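You operate a simulated robot arm through the tools that you are given. There is no shell and no other tool.

You run a simulated robot arm. Do the job below in one go: nothing can be reset, and whatever is moved stays where it is left.

TASK
Ready the green stand for a refill: peg off, card aside, plate polished.
Fine: the Sold out peg goes back on the peg rail, the card in its holder on the cloth before the jar shelf; put the polishing pad back; damage nothing. What is to be rubbed or washed off counts as gone when no trace of it is left.

The check looks at the end state, three seconds after you hand in, the way a careful person would. Anything else that was tipped, shoved, dropped, spilled or broken makes it a failure. Flat cloth is picked up by pressing the open fingertips on it (5 to 10 N) and closing them slowly along it; thin cloth reads only 2 to 8 mm in the jaws.

THE ROBOT
A 6-joint arm with a three-finger gripper, fixed in place. Base frame: the origin is on the floor under the middle of its stand, x ahead of it, y to its left, z up. Lengths are in cm, angles in rad, forces in N, time in s.
It reaches about 121.3 cm from its shoulder. Its first joint turns from -2.897 to 2.897 rad. Payload 4.89 kg.
The tool frame sits at the grasp point between the pads (the TCP): z along the fingers, y along the line on which they close. The tips reach 3 cm beyond it. The gripper opens to 16.4 cm; its body begins 12.5 cm behind the TCP.
Orientation is that of the tool frame in the base frame, as [roll, pitch, yaw] about the fixed x, y, z axes, in that order (R = Rz(yaw) Ry(pitch) Rx(roll)). With the fingers straight down and closing along the base's y, the tool's x points along the base's -x, its y along +y and its z along -z.

THE INTERFACE
- The arm moves only by the tool nudge_tool. Its argument "increments" is a list of rows, each a list of 6 numbers: the shift along the tool's x, y, z in units of 40 mm (1.0 is 40 mm), then the turn, a rotation vector about the tool's x, y, z in units of 5 degrees (1.0 is 5 degrees). In form: [[x, y, z, ax, ay, az], ...]. A call has 1 to 20 rows; each row shifts and turns the commanded pose from where the row before left it, along the tool's axes as they then stand. "claw" is the closure, from 0 (fully open) to 1 (shut), set as the call begins (left out, the last holds). A call with a number of a shift or a turn outside -1 to 1 is refused whole. Each row takes 0.2 s and may step no farther than 5 cm and 0.15 rad from the row before; otherwise, or with a gripper value out of range, the whole call is refused. Where a pose cannot be reached the arm comes as near as it can. A force on the tool above 40 N (or 10 N above the force at the start of the call, whichever is more), or a blocked arm, ends the call early, and 0.2 s more pass. The fingers move at their own pace (about 10.8 cm/s each) and stop on an object; they squeeze with about 32 N. The grip force told is the motor's: it shows also when the fingers shut on nothing. Time passes only in rows, and 0.2 s behind the last, so rows that do not move let the fingers close. It gives the time, the measured TCP pose, the force on the tool (base axes), the opening and the grip force at its end, in the units of the frame above (readings bear some noise), with the torque about the TCP (base axes, N m) and any sound that the robot's microphone picked up, and new pictures: "pictures" is both (left out), scene, wrist or none.
- Cameras (640 x 400 px; columns grow to the right, rows downward): "scene" is fixed at [40.1, 50.02, 155]; the picture's right is [-1.00, 0.04, 0.00], its down [0.02, 0.45, -0.89] and it looks along [-0.04, -0.89, -0.45] (base axes); focal length 364 px, centre (320, 200). "wrist" rides on the gripper at [7.6, -0.2, -15.2] in the tool frame; the picture's right is [0.02, 1.00, 0.00], its down [-0.88, 0.02, -0.47] and it looks along [-0.47, 0.01, 0.88] (tool axes); focal length 247 px, centre (320, 200). There is no depth. A picture from a camera that has moved, and an enlarged one, comes with that camera's place and axes in the base frame and with its lens.
- move_column(by): moves the trunk up (or, below 0, down) by that many cm; the arm rides with it, the base frame stays. It gives what a move gives, with no picture.
- zoom(camera, box): a new picture of the part [left, top, right, bottom] of that camera's present view, enlarged. No time passes.
- hand_in(): hands the job in; it is judged then, once.

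Nothing tells you positions but the pictures and the camera data. Unless the task says otherwise, let go and move clear before handing in.

The tools are called after "Call:" as a command line: name --pt "numbers of a row" for each row, then --argument value for the rest, lists and objects as JSON in quotes. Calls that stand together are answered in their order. nudge_tool: Moves the arm, as the interface text tells. Its arguments: {"type":"object","properties":{"increments":{"type":"array","items":{"type":"array","items":{"type":"number"}}},"claw":{"type":"number"},"pictures":{"type":"string","enum":["both","scene","wrist","none"]}},"required":["increments"]} The other tools are called the same way: move_column (by) moves the trunk up or down; zoom (camera, box) takes an enlarged picture of a part of a camera's view; hand_in () hands the job in.

At the start:

```text
time_s: 0.0
tool_pos: [39.82, -60.33, 113.35]
orientation: [-3.139, 0.0, 3.141]
force: [-0.4, 0.8, -0.2]
wrist_torque: [0.02, 0.02, -0.02]
gripper_width: 16.39
finger_force: 0.2
trunk travel left (down, up): [-17.5, 21.5]
```

scene: 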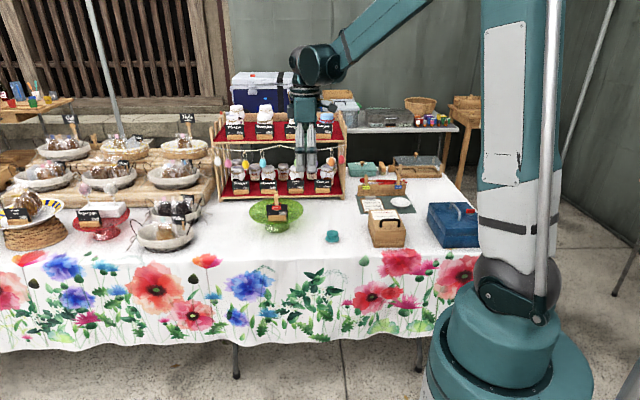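
wrist: 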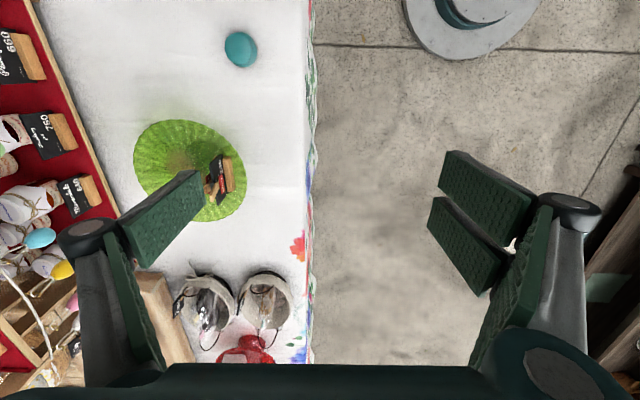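

I see a market table with a green stand carrying a card in a holder (with a peg on it), a teal pad on the cloth, and a jar shelf behind. I will enlarge the pictures first to find the peg, the rail and the stain.

Call:
zoom --camera "scene" --box '[230, 180, 350, 255]'

Call:
zoom --camera "scene" --box '[340, 150, 500, 250]'

Call:
zoom --camera "scene" --box '[200, 90, 360, 190]'

Call:
zoom --camera "scene" --box '[0, 120, 240, 270]'

Call:
zoom --camera "wrist" --box '[120, 100, 280, 240]'

```text
5.33 times, centred on (290, 218) of scene
camera zoom: at [40.1, 50.02, 155.0], right [-1.0, 0.04, 0.0], down [0.02, 0.45, -0.89], along [-0.04, -0.89, -0.45], focal length 1939 px, centre (480, 107)
```

zoom: 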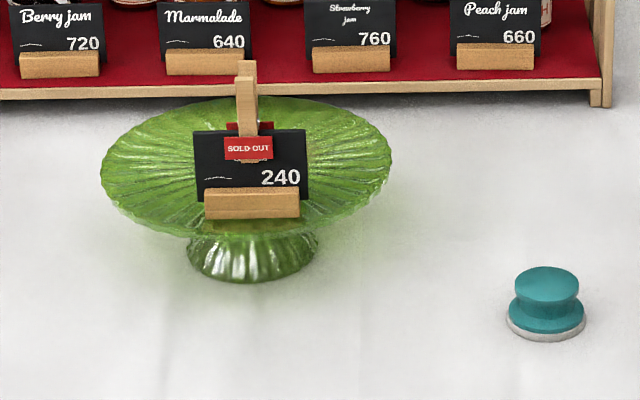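

```text
4.00 times, centred on (420, 200) of scene
camera zoom: at [40.1, 50.02, 155.0], right [-1.0, 0.04, 0.0], down [0.02, 0.45, -0.89], along [-0.04, -0.89, -0.45], focal length 1454 px, centre (-80, 200)
```

zoom: 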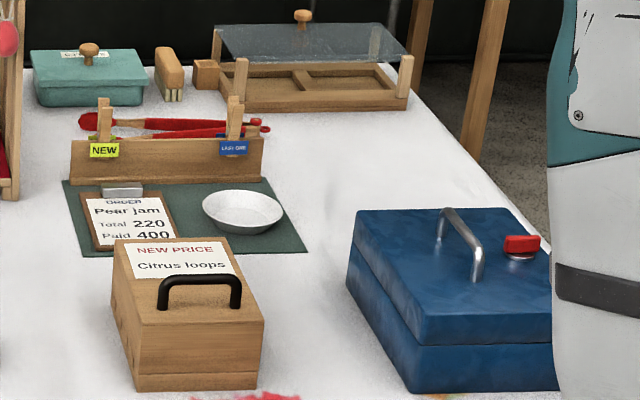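

```text
4.00 times, centred on (280, 140) of scene
camera zoom: at [40.1, 50.02, 155.0], right [-1.0, 0.04, 0.0], down [0.02, 0.45, -0.89], along [-0.04, -0.89, -0.45], focal length 1454 px, centre (480, 440)
```

zoom: 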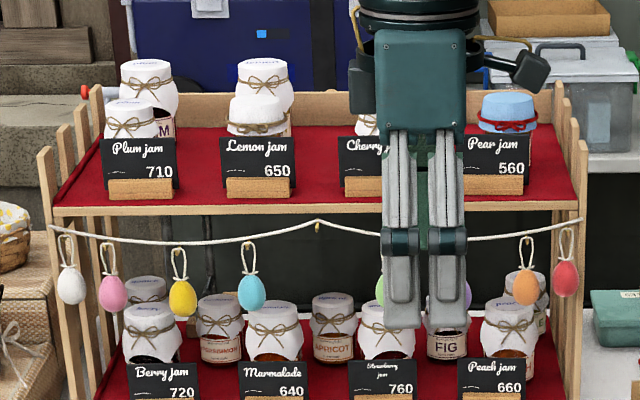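

```text
2.67 times, centred on (120, 195) of scene
camera zoom: at [40.1, 50.02, 155.0], right [-1.0, 0.04, 0.0], down [0.02, 0.45, -0.89], along [-0.04, -0.89, -0.45], focal length 970 px, centre (853, 213)
```

zoom: 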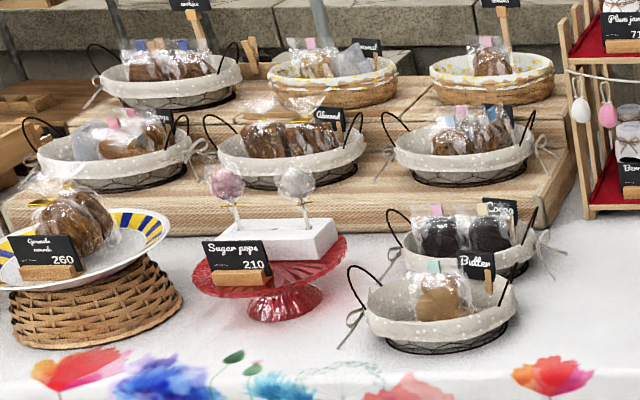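

```text
2.86 times, centred on (200, 170) of wrist
camera zoom: at [32.26, -60.56, 128.55], right [-0.02, 1.0, 0.0], down [0.88, 0.02, 0.47], along [0.47, 0.01, -0.88], focal length 706 px, centre (663, 286)
```

zoom: 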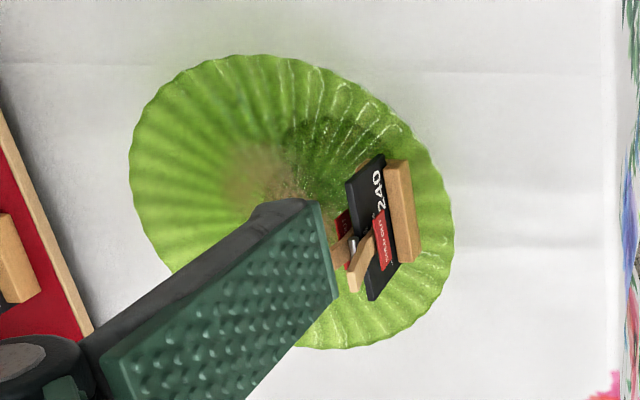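

The pad sits near (29.5, -75, 75), and the green plate near (53, -89), rim about z 79. The jar shelf front is near y -112, and the peg rail is off at about (0, -118). I'll move the hand for a closer view of the stand.

Call:
nudge_tool --pt "0.6 -0.9 0 0 0 0" --pt "0.6 -0.9 0 0 0 0" --pt "0.6 -0.9 0 0 0 0" --pt "0.6 -0.9 0 0 0 0" --pt "0.6 -0.9 0 0 0 0" --pt "0.6 -0.9 0 0 0 0" --claw 0

```text
time_s: 1.4
tool_pos: [25.56, -81.91, 113.33]
orientation: [3.141, 0.0, -3.141]
force: [0.9, 0.6, 1.3]
wrist_torque: [-0.22, 0.17, -0.06]
gripper_width: 16.38
finger_force: 0.0
trunk travel left (down, up): [-17.5, 21.5]
camera wrist: at [17.91, -82.13, 128.59], right [-0.02, 1.0, 0.0], down [0.88, 0.02, 0.47], along [0.47, 0.01, -0.88], focal length 247 px, centre (320, 200)
```

scene: 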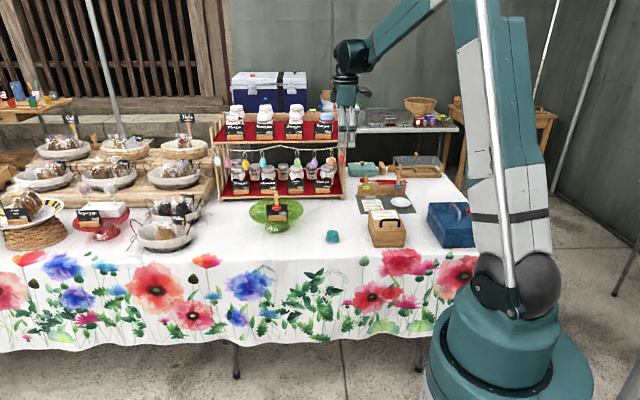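
wrist: 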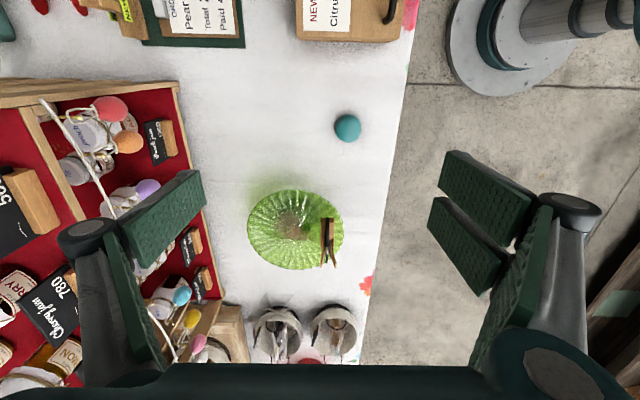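

The stand is clear of the fingers in this view. I'll enlarge the stand, the rail and the shelf front.

Call:
zoom --camera "wrist" --box '[230, 175, 358, 285]'

Call:
zoom --camera "wrist" --box '[20, 0, 240, 140]'

Call:
zoom --camera "scene" --box '[240, 190, 320, 240]'

Call:
zoom --camera "scene" --box '[340, 170, 430, 225]'

Call:
zoom --camera "scene" --box '[200, 100, 360, 205]'

```text
3.64 times, centred on (294, 230) of wrist
camera zoom: at [17.91, -82.13, 128.59], right [-0.02, 1.0, 0.0], down [0.88, 0.02, 0.47], along [0.47, 0.01, -0.88], focal length 898 px, centre (414, 91)
```

zoom: 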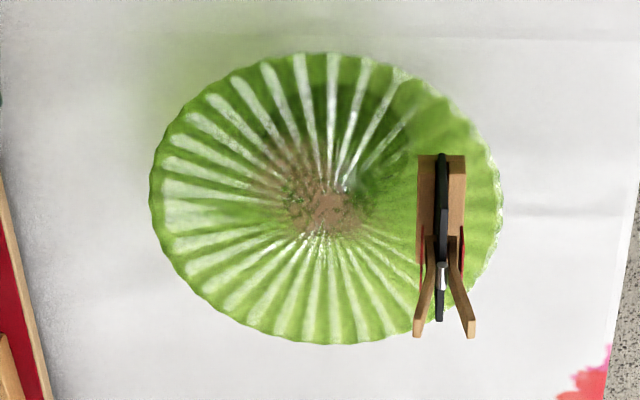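

```text
2.86 times, centred on (130, 70) of wrist
camera zoom: at [17.91, -82.13, 128.59], right [-0.02, 1.0, 0.0], down [0.88, 0.02, 0.47], along [0.47, 0.01, -0.88], focal length 706 px, centre (863, 571)
```

zoom: 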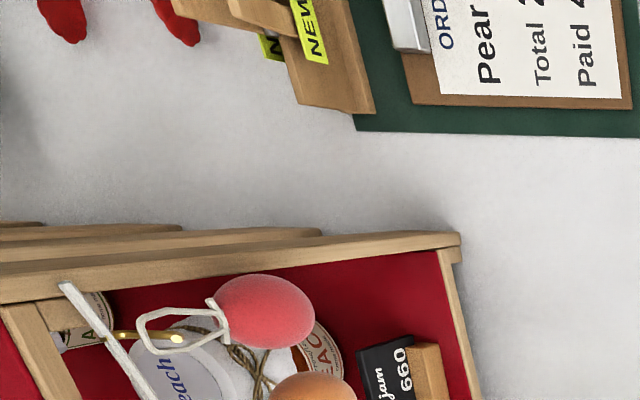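

```text
8.00 times, centred on (280, 215) of scene
camera zoom: at [40.1, 50.02, 155.0], right [-1.0, 0.04, 0.0], down [0.02, 0.45, -0.89], along [-0.04, -0.89, -0.45], focal length 2909 px, centre (640, 80)
```

zoom: 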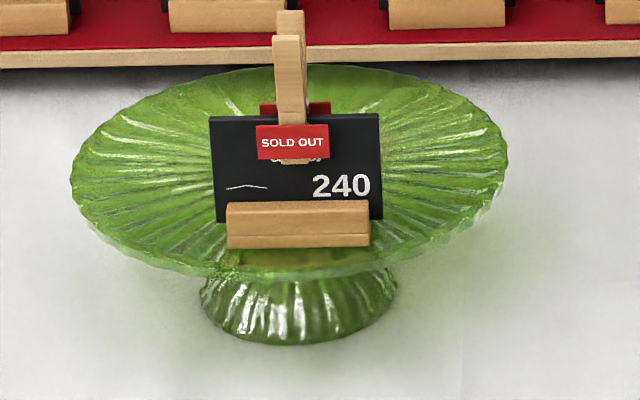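

```text
7.11 times, centred on (385, 198) of scene
camera zoom: at [40.1, 50.02, 155.0], right [-1.0, 0.04, 0.0], down [0.02, 0.45, -0.89], along [-0.04, -0.89, -0.45], focal length 2586 px, centre (-142, 218)
```

zoom: 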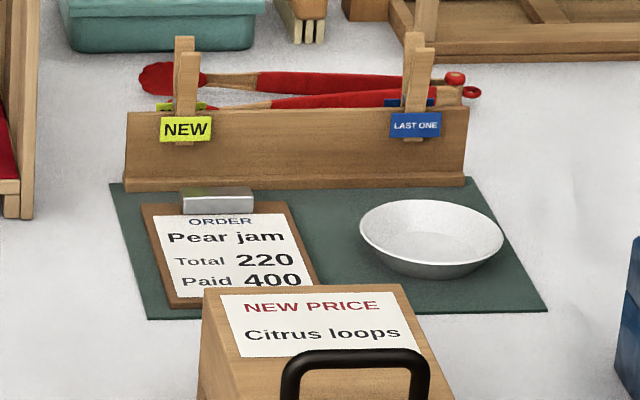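

```text
3.81 times, centred on (280, 152) of scene
camera zoom: at [40.1, 50.02, 155.0], right [-1.0, 0.04, 0.0], down [0.02, 0.45, -0.89], along [-0.04, -0.89, -0.45], focal length 1385 px, centre (472, 381)
```

zoom: 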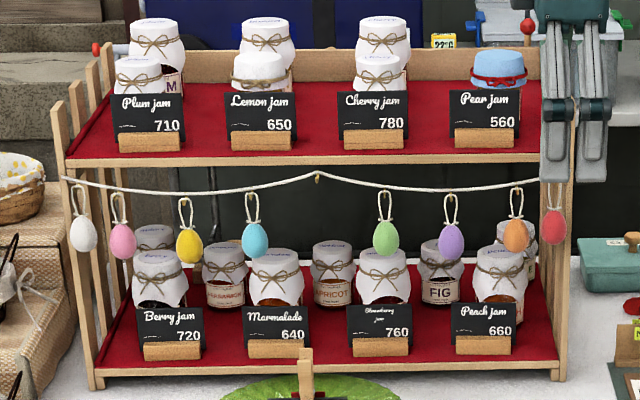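

The "Sold out" peg stands at about (51.6, -79.8), tips at z 92.7, clipped on the card, which runs along x with its top at z 87.6. The plate centre is near (52.7, -87.3), with a brown smear in its middle. I'll move above the peg, since the fingers already close along y, which is the way the peg is squeezed.

Call:
nudge_tool --pt "-0.93 0.0757 0.3 0 0 0" --pt "-0.93 0.0757 0.3 0 0 0" --pt "-0.93 0.0757 0.3 0 0 0" --pt "-0.93 0.0757 0.3 0 0 0" --pt "-0.93 0.0757 0.3 0 0 0" --pt "-0.93 0.0757 0.3 0 0 0" --pt "-0.93 0.0757 0.3 0 0 0" --pt "0 0 0 0 0 0" --claw 0

```text
time_s: 3.2
tool_pos: [51.73, -79.73, 104.99]
orientation: [3.141, -0.001, 3.14]
force: [0.7, -1.2, -0.1]
wrist_torque: [0.02, 0.05, 0.02]
gripper_width: 16.4
finger_force: 0.1
trunk travel left (down, up): [-17.5, 21.5]
camera wrist: at [44.12, -79.96, 120.16], right [-0.02, 1.0, 0.0], down [0.88, 0.02, 0.47], along [0.47, 0.01, -0.88], focal length 247 px, centre (320, 200)
```

scene: 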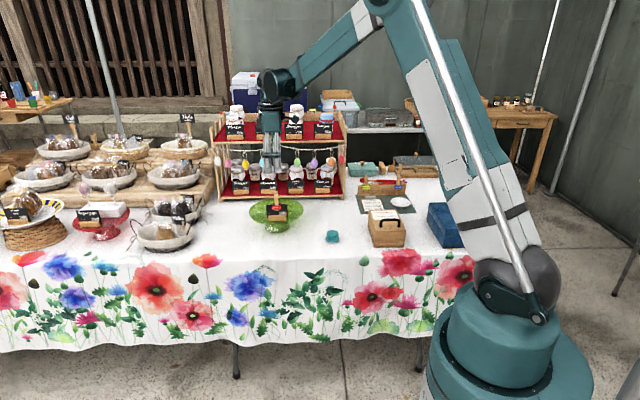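
wrist: 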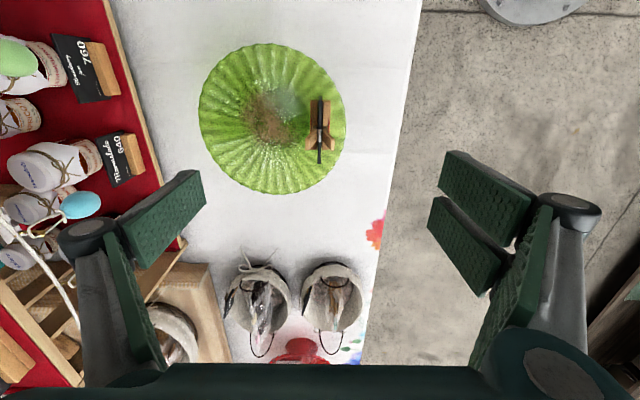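

Call:
zoom --camera "wrist" --box '[190, 35, 350, 200]'

Call:
zoom --camera "scene" --box '[225, 140, 335, 240]'

```text
2.42 times, centred on (270, 118) of wrist
camera zoom: at [44.12, -79.96, 120.16], right [-0.02, 1.0, 0.0], down [0.88, 0.02, 0.47], along [0.47, 0.01, -0.88], focal length 599 px, centre (441, 400)
```

zoom: 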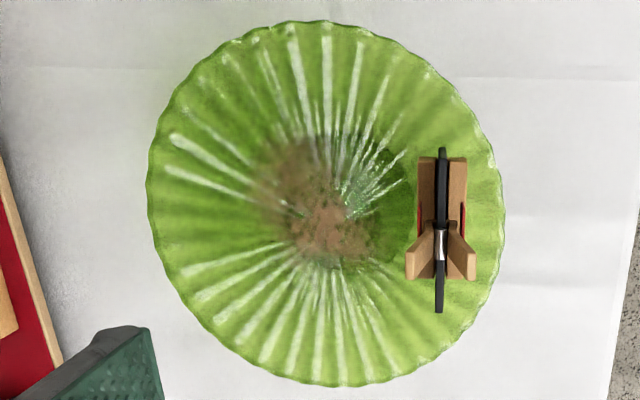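

```text
4.00 times, centred on (280, 190) of scene
camera zoom: at [40.1, 50.02, 155.0], right [-1.0, 0.04, 0.0], down [0.02, 0.45, -0.89], along [-0.04, -0.89, -0.45], focal length 1454 px, centre (480, 240)
```

zoom: 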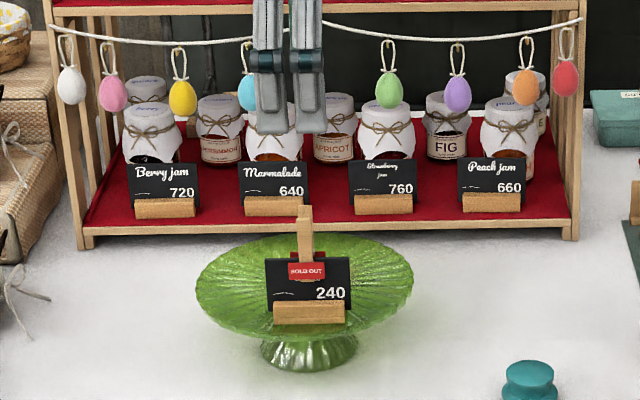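

The hand is right over the peg. I'll go down so that the fingertips reach the peg's arms but stay above the card.

Call:
nudge_tool --pt "0 0 0.77 0 0 0" --pt "0 0 0.77 0 0 0" --pt "0 0 0.77 0 0 0" --pt "0.02 -0.01 0.72 0 0 0" --pt "0 0 0 0 0 0"

```text
time_s: 4.4
tool_pos: [51.33, -79.68, 92.71]
orientation: [-3.141, 0.002, -3.141]
force: [0.4, -0.3, 0.1]
wrist_torque: [0.02, -0.01, 0.0]
gripper_width: 16.41
finger_force: 0.0
trunk travel left (down, up): [-17.5, 21.5]
camera wrist: at [43.79, -80.07, 108.0], right [-0.02, 1.0, 0.0], down [0.88, 0.02, 0.47], along [0.47, 0.01, -0.88], focal length 247 px, centre (320, 200)
```

scene: 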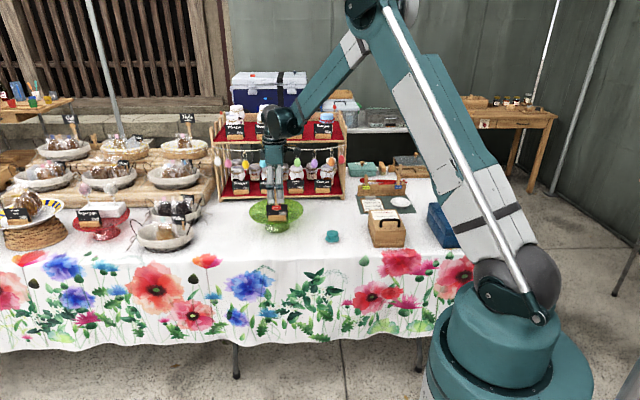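
wrist: 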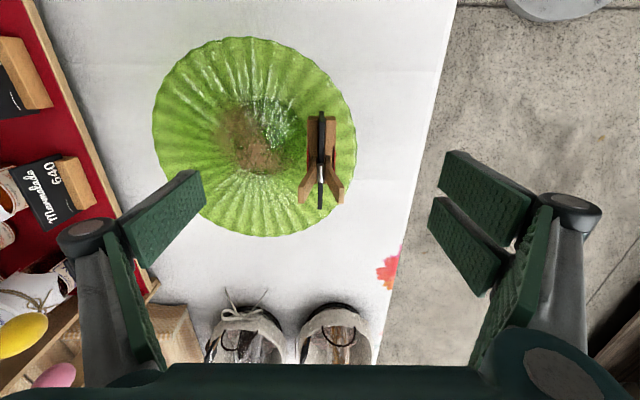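

The fingers straddle the peg. I'll close on it.

Call:
nudge_tool --pt "0 0 0 0 0 0" --pt "0 0 0 0 0 0" --pt "0 0 0 0 0 0" --pt "0 0 0 0 0 0" --pt "0 0 0 0 0 0" --pt "0 0 0 0 0 0" --claw 1

```text
time_s: 5.8
tool_pos: [51.52, -79.61, 92.74]
orientation: [3.141, -0.001, -3.141]
force: [-0.1, 0.2, -1.0]
wrist_torque: [-0.03, 0.01, 0.0]
gripper_width: 1.73
finger_force: 16.4
trunk travel left (down, up): [-17.5, 21.5]
camera wrist: at [43.78, -80.05, 108.03], right [-0.02, 1.0, 0.0], down [0.88, 0.02, 0.47], along [0.47, 0.01, -0.88], focal length 247 px, centre (320, 200)
```

scene: 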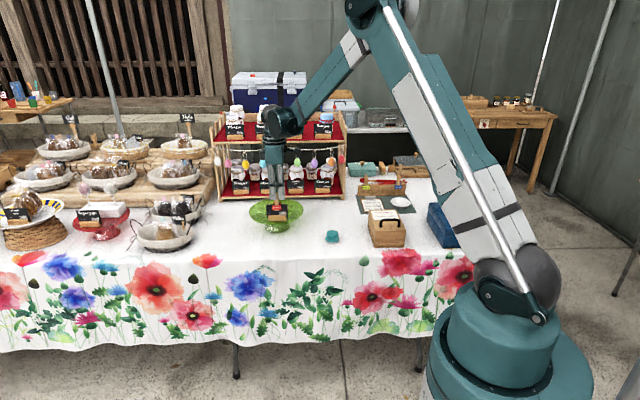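
wrist: 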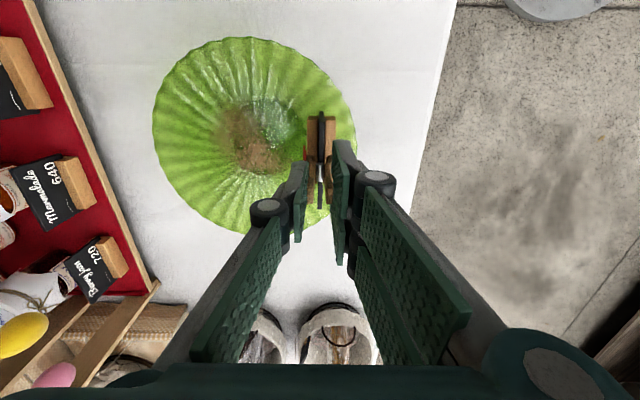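

Call:
zoom --camera "wrist" --box '[270, 100, 380, 220]'

Call:
zoom --camera "scene" --box '[240, 170, 320, 230]'

```text
3.33 times, centred on (325, 160) of wrist
camera zoom: at [43.78, -80.05, 108.03], right [-0.02, 1.0, 0.0], down [0.88, 0.02, 0.47], along [0.47, 0.01, -0.88], focal length 823 px, centre (303, 333)
```

zoom: 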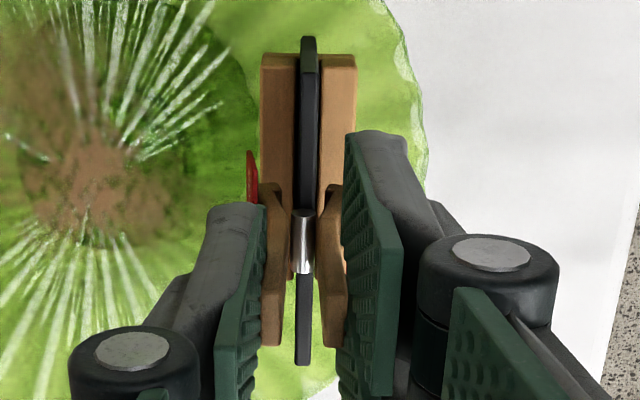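

```text
6.67 times, centred on (280, 200) of scene
camera zoom: at [40.1, 50.02, 155.0], right [-1.0, 0.04, 0.0], down [0.02, 0.45, -0.89], along [-0.04, -0.89, -0.45], focal length 2424 px, centre (587, 200)
```

zoom: 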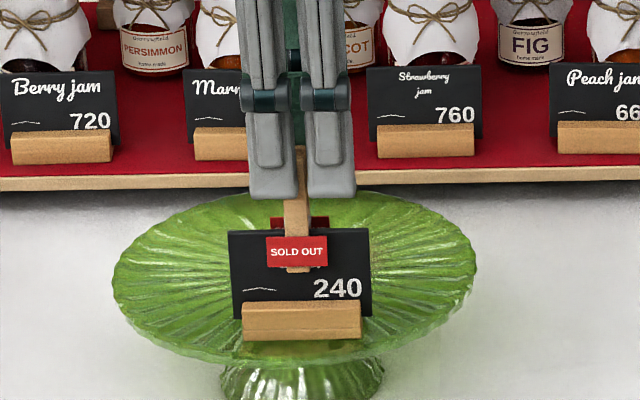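

The peg's arms are squeezed together, so its jaws should be open. I'll lift it slowly straight up and check the card stays.

Call:
nudge_tool --pt "0 0 -0.15 0 0 0" --pt "0 0 -0.15 0 0 0" --pt "0 0 -0.2 0 0 0" --pt "0 0 -0.2 0 0 0" --pt "0 0 -0.3 0 0 0" --pt "0 0 -0.4 0 0 0" --pt "0 0 0 0 0 0"

Call:
zoom --camera "scene" --box '[240, 160, 320, 230]'

Call:
zoom --camera "wrist" --box '[240, 60, 400, 220]'

```text
time_s: 7.4
tool_pos: [51.52, -79.8, 98.43]
orientation: [3.14, 0.0, 3.141]
force: [-0.6, -0.4, 0.1]
wrist_torque: [-0.06, 0.01, -0.03]
gripper_width: 1.71
finger_force: 15.4
trunk travel left (down, up): [-17.5, 21.5]
camera wrist: at [43.79, -80.09, 113.67], right [-0.02, 1.0, 0.0], down [0.88, 0.02, 0.47], along [0.47, 0.01, -0.88], focal length 247 px, centre (320, 200)
```

scene: 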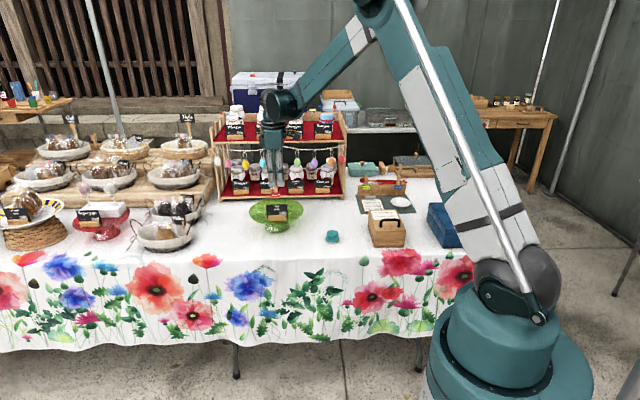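
wrist: 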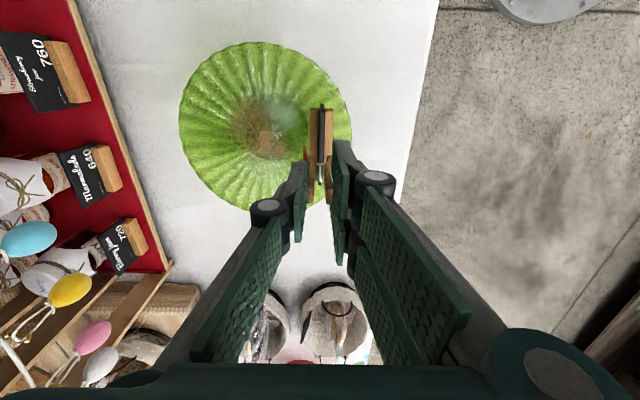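

```text
5.71 times, centred on (280, 195) of scene
camera zoom: at [40.1, 50.02, 155.0], right [-1.0, 0.04, 0.0], down [0.02, 0.45, -0.89], along [-0.04, -0.89, -0.45], focal length 2078 px, centre (549, 229)
```

zoom: 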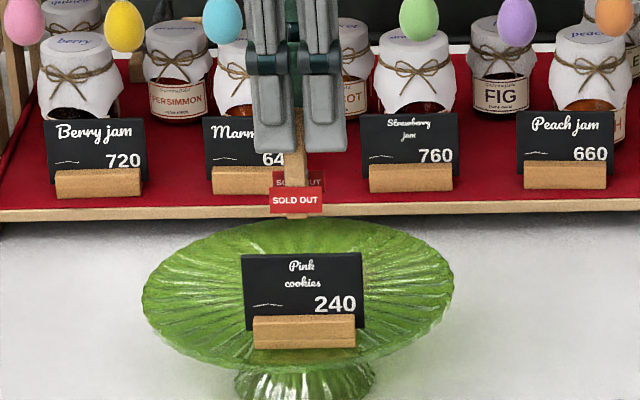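

```text
2.50 times, centred on (320, 140) of wrist
camera zoom: at [43.79, -80.09, 113.67], right [-0.02, 1.0, 0.0], down [0.88, 0.02, 0.47], along [0.47, 0.01, -0.88], focal length 617 px, centre (320, 350)
```

zoom: 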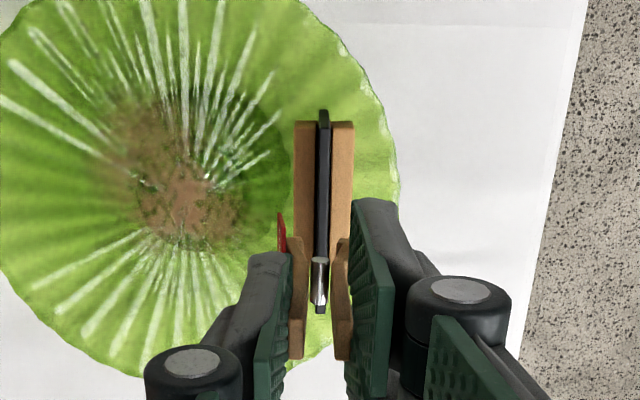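

The peg came off cleanly and the card stayed upright. I'll carry it over to a viewing spot in front of the peg rail.

Call:
nudge_tool --pt "0.9 -0.2 -0.12 0 0 0" --pt "0.9 -0.2 -0.12 0 0 0" --pt "0.9 -0.2 -0.12 0 0 0" --pt "0.9 -0.2 -0.12 0 0 0" --pt "0.9 -0.2 -0.12 0 0 0" --pt "0.9 -0.2 -0.12 0 0 0" --pt "0.9 -0.2 -0.12 0 0 0" --pt "0.9 -0.2 -0.12 0 0 0" --pt "0.9 -0.2 -0.12 0 0 0" --pt "0.9 -0.3 0 0 0 0" --pt "0.9 -0.3 0 0 0 0" --pt "0.9 -0.4 0 0 0 0" --pt "0.9 -0.4 0 0 0 0" --pt "0.9 -0.4 0 0 0 0" --pt "0 0 0 0 0 0"

```text
time_s: 10.6
tool_pos: [0.76, -94.09, 102.64]
orientation: [-3.141, -0.001, 3.139]
force: [0.6, 0.0, 0.5]
wrist_torque: [0.0, -0.04, 0.01]
gripper_width: 1.7
finger_force: 15.1
trunk travel left (down, up): [-17.5, 21.5]
camera wrist: at [-6.77, -94.39, 117.8], right [-0.02, 1.0, 0.0], down [0.88, 0.02, 0.47], along [0.47, 0.01, -0.88], focal length 247 px, centre (320, 200)
```

scene: 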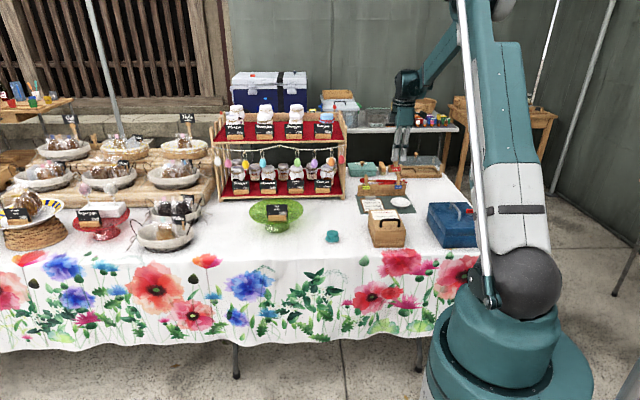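
wrist: 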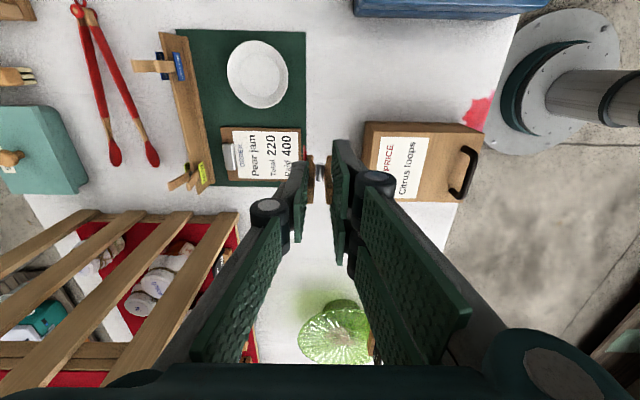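

Call:
zoom --camera "wrist" --box '[60, 20, 280, 230]'

Call:
zoom --camera "wrist" --box '[270, 130, 370, 230]'

Call:
zoom --camera "scene" --box '[350, 130, 450, 220]'

```text
1.90 times, centred on (170, 125) of wrist
camera zoom: at [-6.77, -94.39, 117.8], right [-0.02, 1.0, 0.0], down [0.88, 0.02, 0.47], along [0.47, 0.01, -0.88], focal length 470 px, centre (606, 343)
```

zoom: 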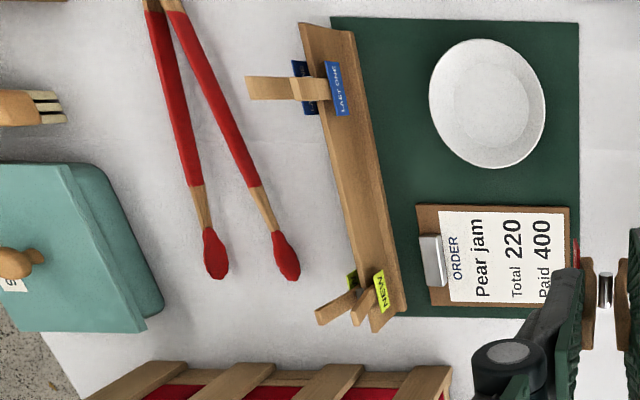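

```text
4.00 times, centred on (320, 180) of wrist
camera zoom: at [-6.77, -94.39, 117.8], right [-0.02, 1.0, 0.0], down [0.88, 0.02, 0.47], along [0.47, 0.01, -0.88], focal length 988 px, centre (320, 280)
```

zoom: 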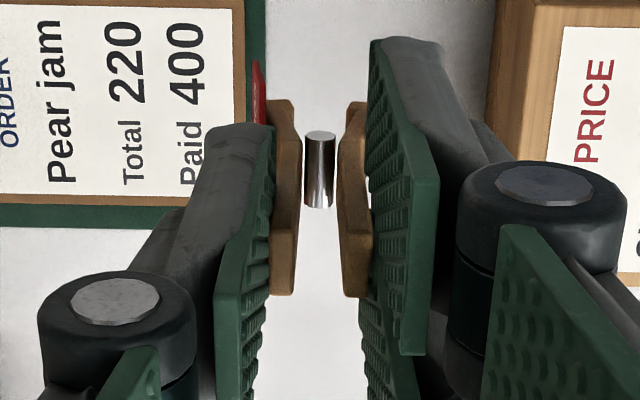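

```text
4.44 times, centred on (400, 175) of scene
camera zoom: at [40.1, 50.02, 155.0], right [-1.0, 0.04, 0.0], down [0.02, 0.45, -0.89], along [-0.04, -0.89, -0.45], focal length 1616 px, centre (-36, 311)
```

zoom: 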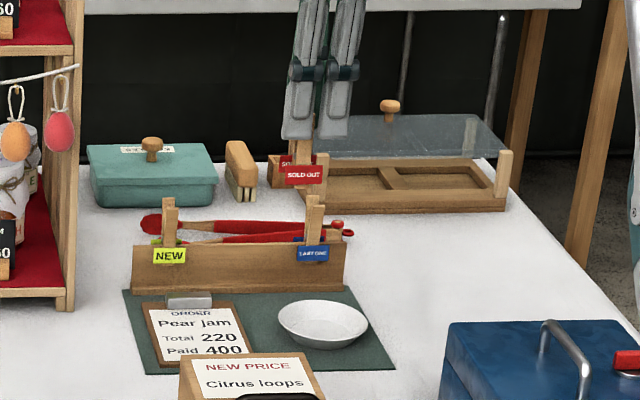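

The rail runs along x at y about -115.4, top at z about 79.3, with NEW at x≈9 and LAST ONE at x≈-7. The free middle is x≈1, so I'll bring the peg above there and look straight down along the rail.

Call:
nudge_tool --pt "-0.01 -0.888 0.3 0 0 0" --pt "-0.01 -0.888 0.3 0 0 0" --pt "-0.01 -0.888 0.3 0 0 0" --pt "-0.01 -0.888 0.3 0 0 0" --pt "-0.01 -0.888 0.3 0 0 0" --pt "-0.01 -0.888 0.3 0 0 0" --pt "0 0 0 0 0 0" --pt "0 0 0 0 0 0"

Call:
zoom --camera "wrist" --box '[260, 40, 400, 220]'

Call:
zoom --camera "scene" --box '[350, 140, 450, 220]'

```text
time_s: 12.4
tool_pos: [1.41, -115.35, 95.4]
orientation: [-3.14, -0.001, -3.14]
force: [0.7, -0.2, -2.2]
wrist_torque: [0.1, 0.0, -0.01]
gripper_width: 1.76
finger_force: 16.2
trunk travel left (down, up): [-17.5, 21.5]
camera wrist: at [-6.16, -115.65, 110.61], right [-0.02, 1.0, 0.0], down [0.88, 0.02, 0.47], along [0.47, 0.01, -0.88], focal length 247 px, centre (320, 200)
```

scene: 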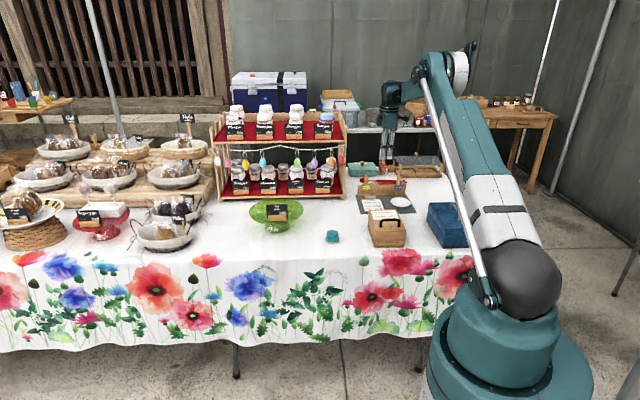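
wrist: 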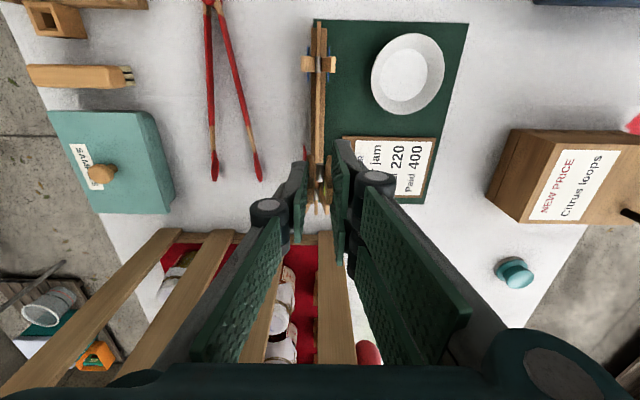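

```text
2.22 times, centred on (330, 130) of wrist
camera zoom: at [-6.16, -115.65, 110.61], right [-0.02, 1.0, 0.0], down [0.88, 0.02, 0.47], along [0.47, 0.01, -0.88], focal length 549 px, centre (298, 356)
```

zoom: 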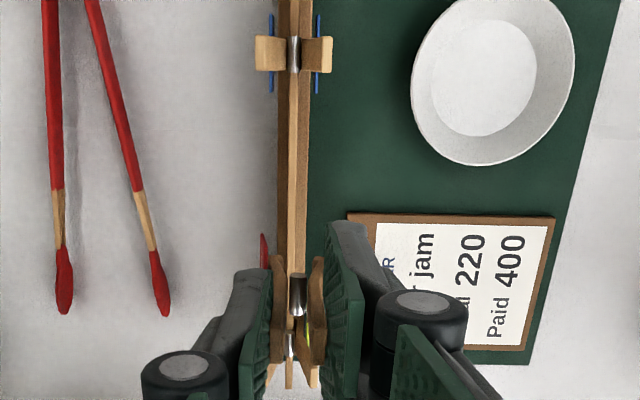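

```text
5.00 times, centred on (400, 180) of scene
camera zoom: at [40.1, 50.02, 155.0], right [-1.0, 0.04, 0.0], down [0.02, 0.45, -0.89], along [-0.04, -0.89, -0.45], focal length 1818 px, centre (-80, 300)
```

zoom: 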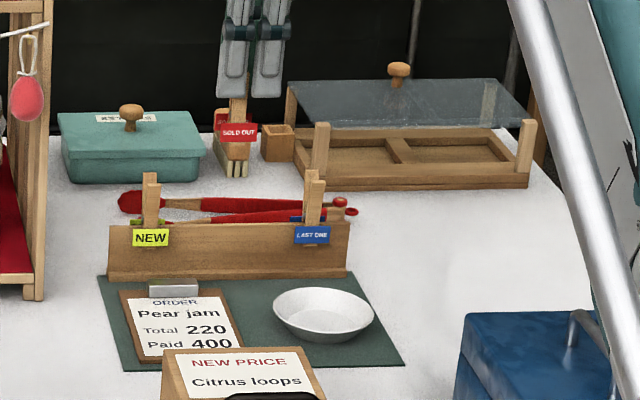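

The peg appears nearly centred on the rail. I'll enlarge further to check the sideways match.

Call:
zoom --camera "wrist" --box '[290, 130, 350, 220]'

Call:
zoom --camera "wrist" --box '[285, 20, 355, 120]'

Call:
zoom --camera "scene" --box '[365, 150, 425, 200]'

```text
4.44 times, centred on (320, 175) of wrist
camera zoom: at [-6.16, -115.65, 110.61], right [-0.02, 1.0, 0.0], down [0.88, 0.02, 0.47], along [0.47, 0.01, -0.88], focal length 1098 px, centre (320, 311)
```

zoom: 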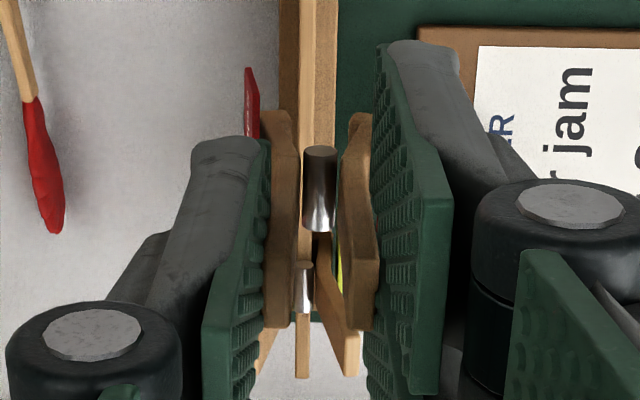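

```text
4.00 times, centred on (320, 70) of wrist
camera zoom: at [-6.16, -115.65, 110.61], right [-0.02, 1.0, 0.0], down [0.88, 0.02, 0.47], along [0.47, 0.01, -0.88], focal length 988 px, centre (320, 720)
```

zoom: 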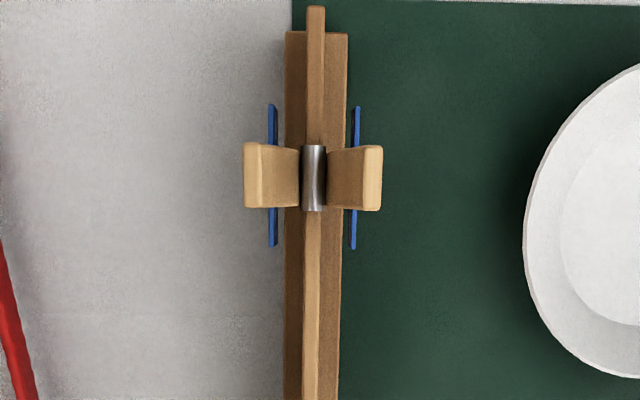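

```text
8.00 times, centred on (395, 175) of scene
camera zoom: at [40.1, 50.02, 155.0], right [-1.0, 0.04, 0.0], down [0.02, 0.45, -0.89], along [-0.04, -0.89, -0.45], focal length 2909 px, centre (-280, 400)
```

zoom: 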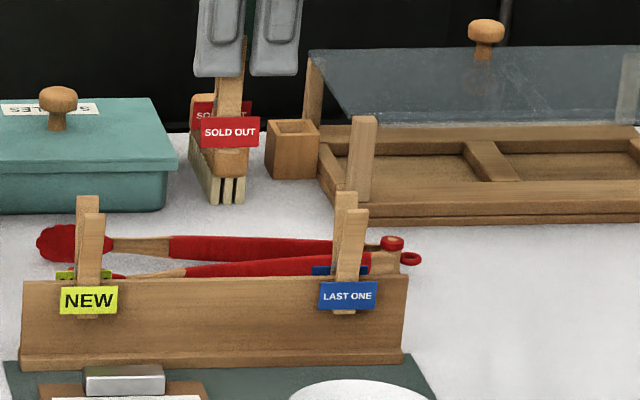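

The rail board is thin and centred at y≈-115.85, while the peg is at about -115.5. I'll shift 0.35 cm and go down until the jaws are just above the board, then check again.

Call:
nudge_tool --pt "0 -0.09 0.35 0 0 0" --pt "0 0 0.5 0 0 0" --pt "0 0 0.5 0 0 0" --pt "0 0 0.4 0 0 0" --pt "0 0 0 0 0 0" --pt "0 0 0 0 0 0"

Call:
zoom --camera "wrist" --box '[290, 130, 350, 220]'

Call:
zoom --camera "scene" --box '[365, 155, 425, 205]'

```text
time_s: 13.8
tool_pos: [1.35, -115.85, 88.47]
orientation: [3.141, 0.0, 3.141]
force: [0.0, 0.3, 0.1]
wrist_torque: [0.03, 0.01, 0.01]
gripper_width: 1.74
finger_force: 15.8
trunk travel left (down, up): [-17.5, 21.5]
camera wrist: at [-6.32, -116.05, 103.69], right [-0.02, 1.0, 0.0], down [0.88, 0.02, 0.47], along [0.47, 0.01, -0.88], focal length 247 px, centre (320, 200)
```

scene: 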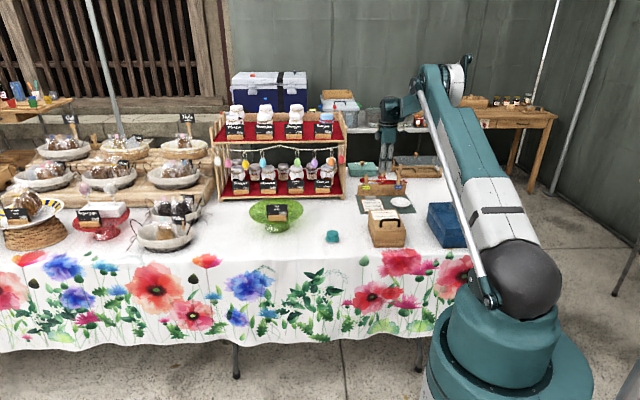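
wrist: 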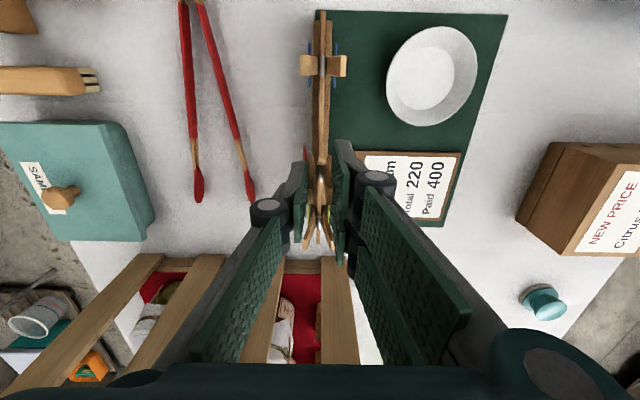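

```text
4.44 times, centred on (320, 175) of wrist
camera zoom: at [-6.32, -116.05, 103.69], right [-0.02, 1.0, 0.0], down [0.88, 0.02, 0.47], along [0.47, 0.01, -0.88], focal length 1098 px, centre (320, 311)
```

zoom: 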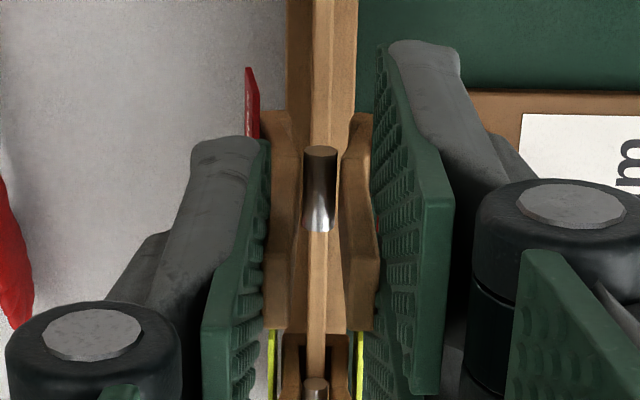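

```text
8.00 times, centred on (395, 180) of scene
camera zoom: at [40.1, 50.02, 155.0], right [-1.0, 0.04, 0.0], down [0.02, 0.45, -0.89], along [-0.04, -0.89, -0.45], focal length 2909 px, centre (-280, 360)
```

zoom: 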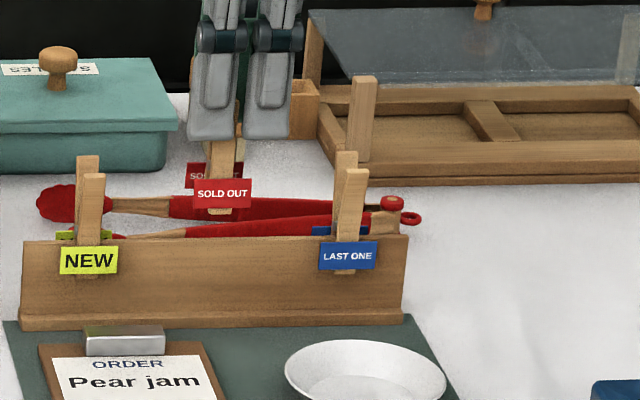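

The board lines up with the peg's jaws. Comparing labels with the neighbours, about 4.6 cm more down is needed; I'll lower gently while watching the force.

Call:
nudge_tool --pt "0 0 0.25 0 0 0" --pt "0 0 0.25 0 0 0" --pt "0 0 0.25 0 0 0" --pt "0 0 0.2 0 0 0" --pt "0 0 0.15 0 0 0" --pt "0 0 0 0 0 0" --pt "0 0 0 0 0 0"

Call:
zoom --camera "wrist" --box '[290, 130, 350, 220]'

Call:
zoom --camera "scene" --box '[365, 155, 425, 205]'

```text
time_s: 15.4
tool_pos: [1.32, -115.87, 84.1]
orientation: [-3.141, 0.0, 3.14]
force: [-0.3, -0.9, -0.6]
wrist_torque: [-0.01, -0.01, 0.04]
gripper_width: 1.72
finger_force: 16.4
trunk travel left (down, up): [-17.5, 21.5]
camera wrist: at [-6.28, -116.15, 99.29], right [-0.02, 1.0, 0.0], down [0.88, 0.02, 0.47], along [0.47, 0.01, -0.88], focal length 247 px, centre (320, 200)
```

scene: 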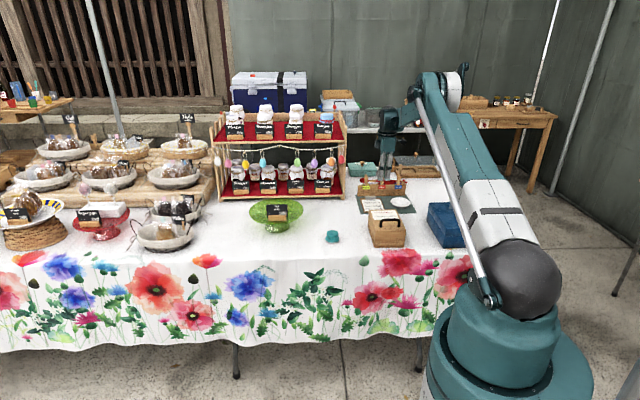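
wrist: 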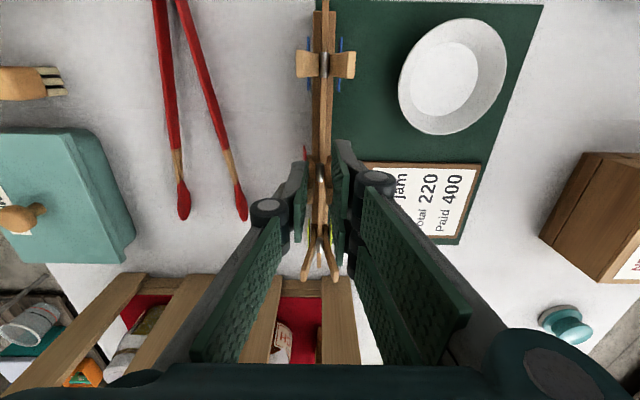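

```text
4.44 times, centred on (320, 175) of wrist
camera zoom: at [-6.28, -116.15, 99.29], right [-0.02, 1.0, 0.0], down [0.88, 0.02, 0.47], along [0.47, 0.01, -0.88], focal length 1098 px, centre (320, 311)
```

zoom: 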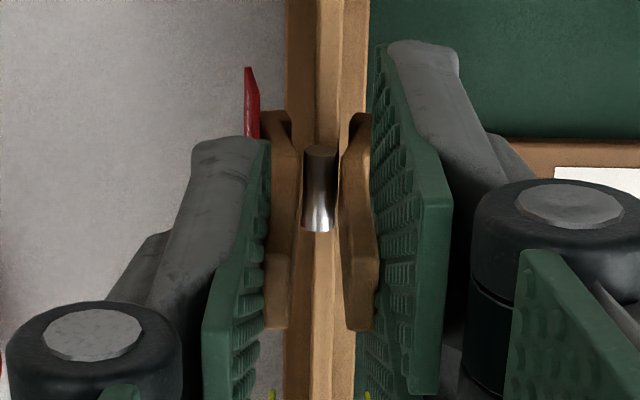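

```text
8.00 times, centred on (395, 180) of scene
camera zoom: at [40.1, 50.02, 155.0], right [-1.0, 0.04, 0.0], down [0.02, 0.45, -0.89], along [-0.04, -0.89, -0.45], focal length 2909 px, centre (-280, 360)
```

zoom: 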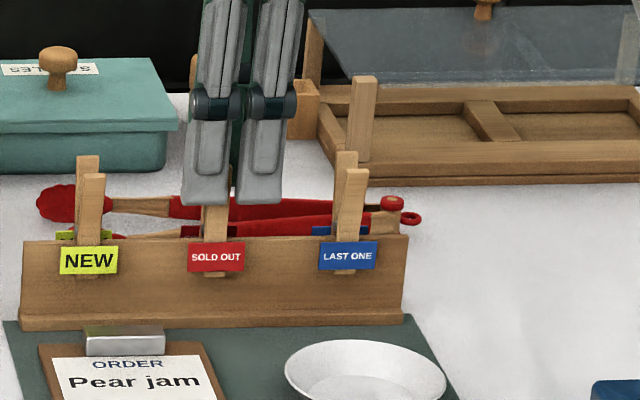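

The red label sits level with its neighbours with the board between the jaws. I'll let go now.

Call:
nudge_tool --pt "0 0 0 0 0 0" --pt "0 0 0 0 0 0" --pt "0 0 0 0 0 0" --pt "0 0 0 0 0 0" --claw 0.5

Call:
zoom --camera "wrist" --box '[250, 100, 390, 240]'

Call:
zoom --camera "scene" --box '[365, 155, 425, 205]'

```text
time_s: 16.4
tool_pos: [1.38, -115.94, 84.13]
orientation: [3.141, 0.0, -3.141]
force: [0.5, -0.5, 0.4]
wrist_torque: [-0.01, 0.03, -0.03]
gripper_width: 8.21
finger_force: 0.0
trunk travel left (down, up): [-17.5, 21.5]
camera wrist: at [-6.28, -116.15, 99.31], right [-0.02, 1.0, 0.0], down [0.88, 0.02, 0.47], along [0.47, 0.01, -0.88], focal length 247 px, centre (320, 200)
```

scene: 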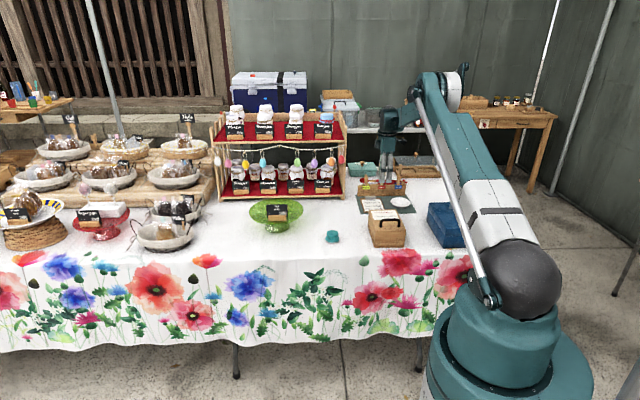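
wrist: 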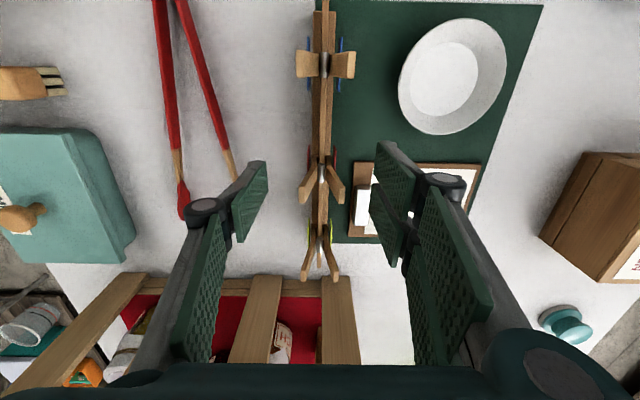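

```text
2.86 times, centred on (320, 170) of wrist
camera zoom: at [-6.28, -116.15, 99.31], right [-0.02, 1.0, 0.0], down [0.88, 0.02, 0.47], along [0.47, 0.01, -0.88], focal length 706 px, centre (320, 286)
```

zoom: 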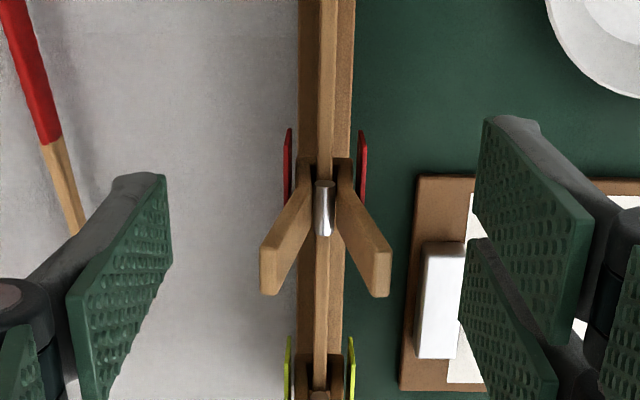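

```text
8.00 times, centred on (395, 180) of scene
camera zoom: at [40.1, 50.02, 155.0], right [-1.0, 0.04, 0.0], down [0.02, 0.45, -0.89], along [-0.04, -0.89, -0.45], focal length 2909 px, centre (-280, 360)
```

zoom: 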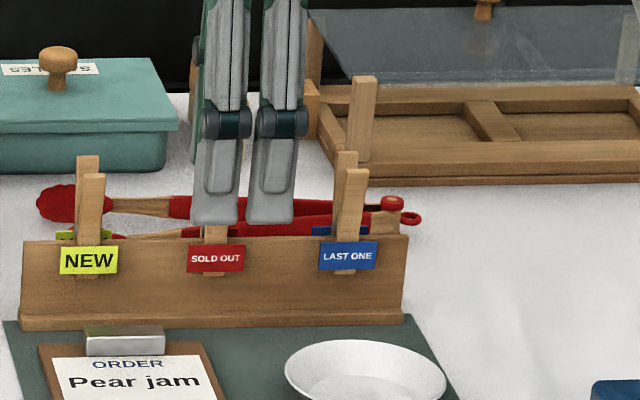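

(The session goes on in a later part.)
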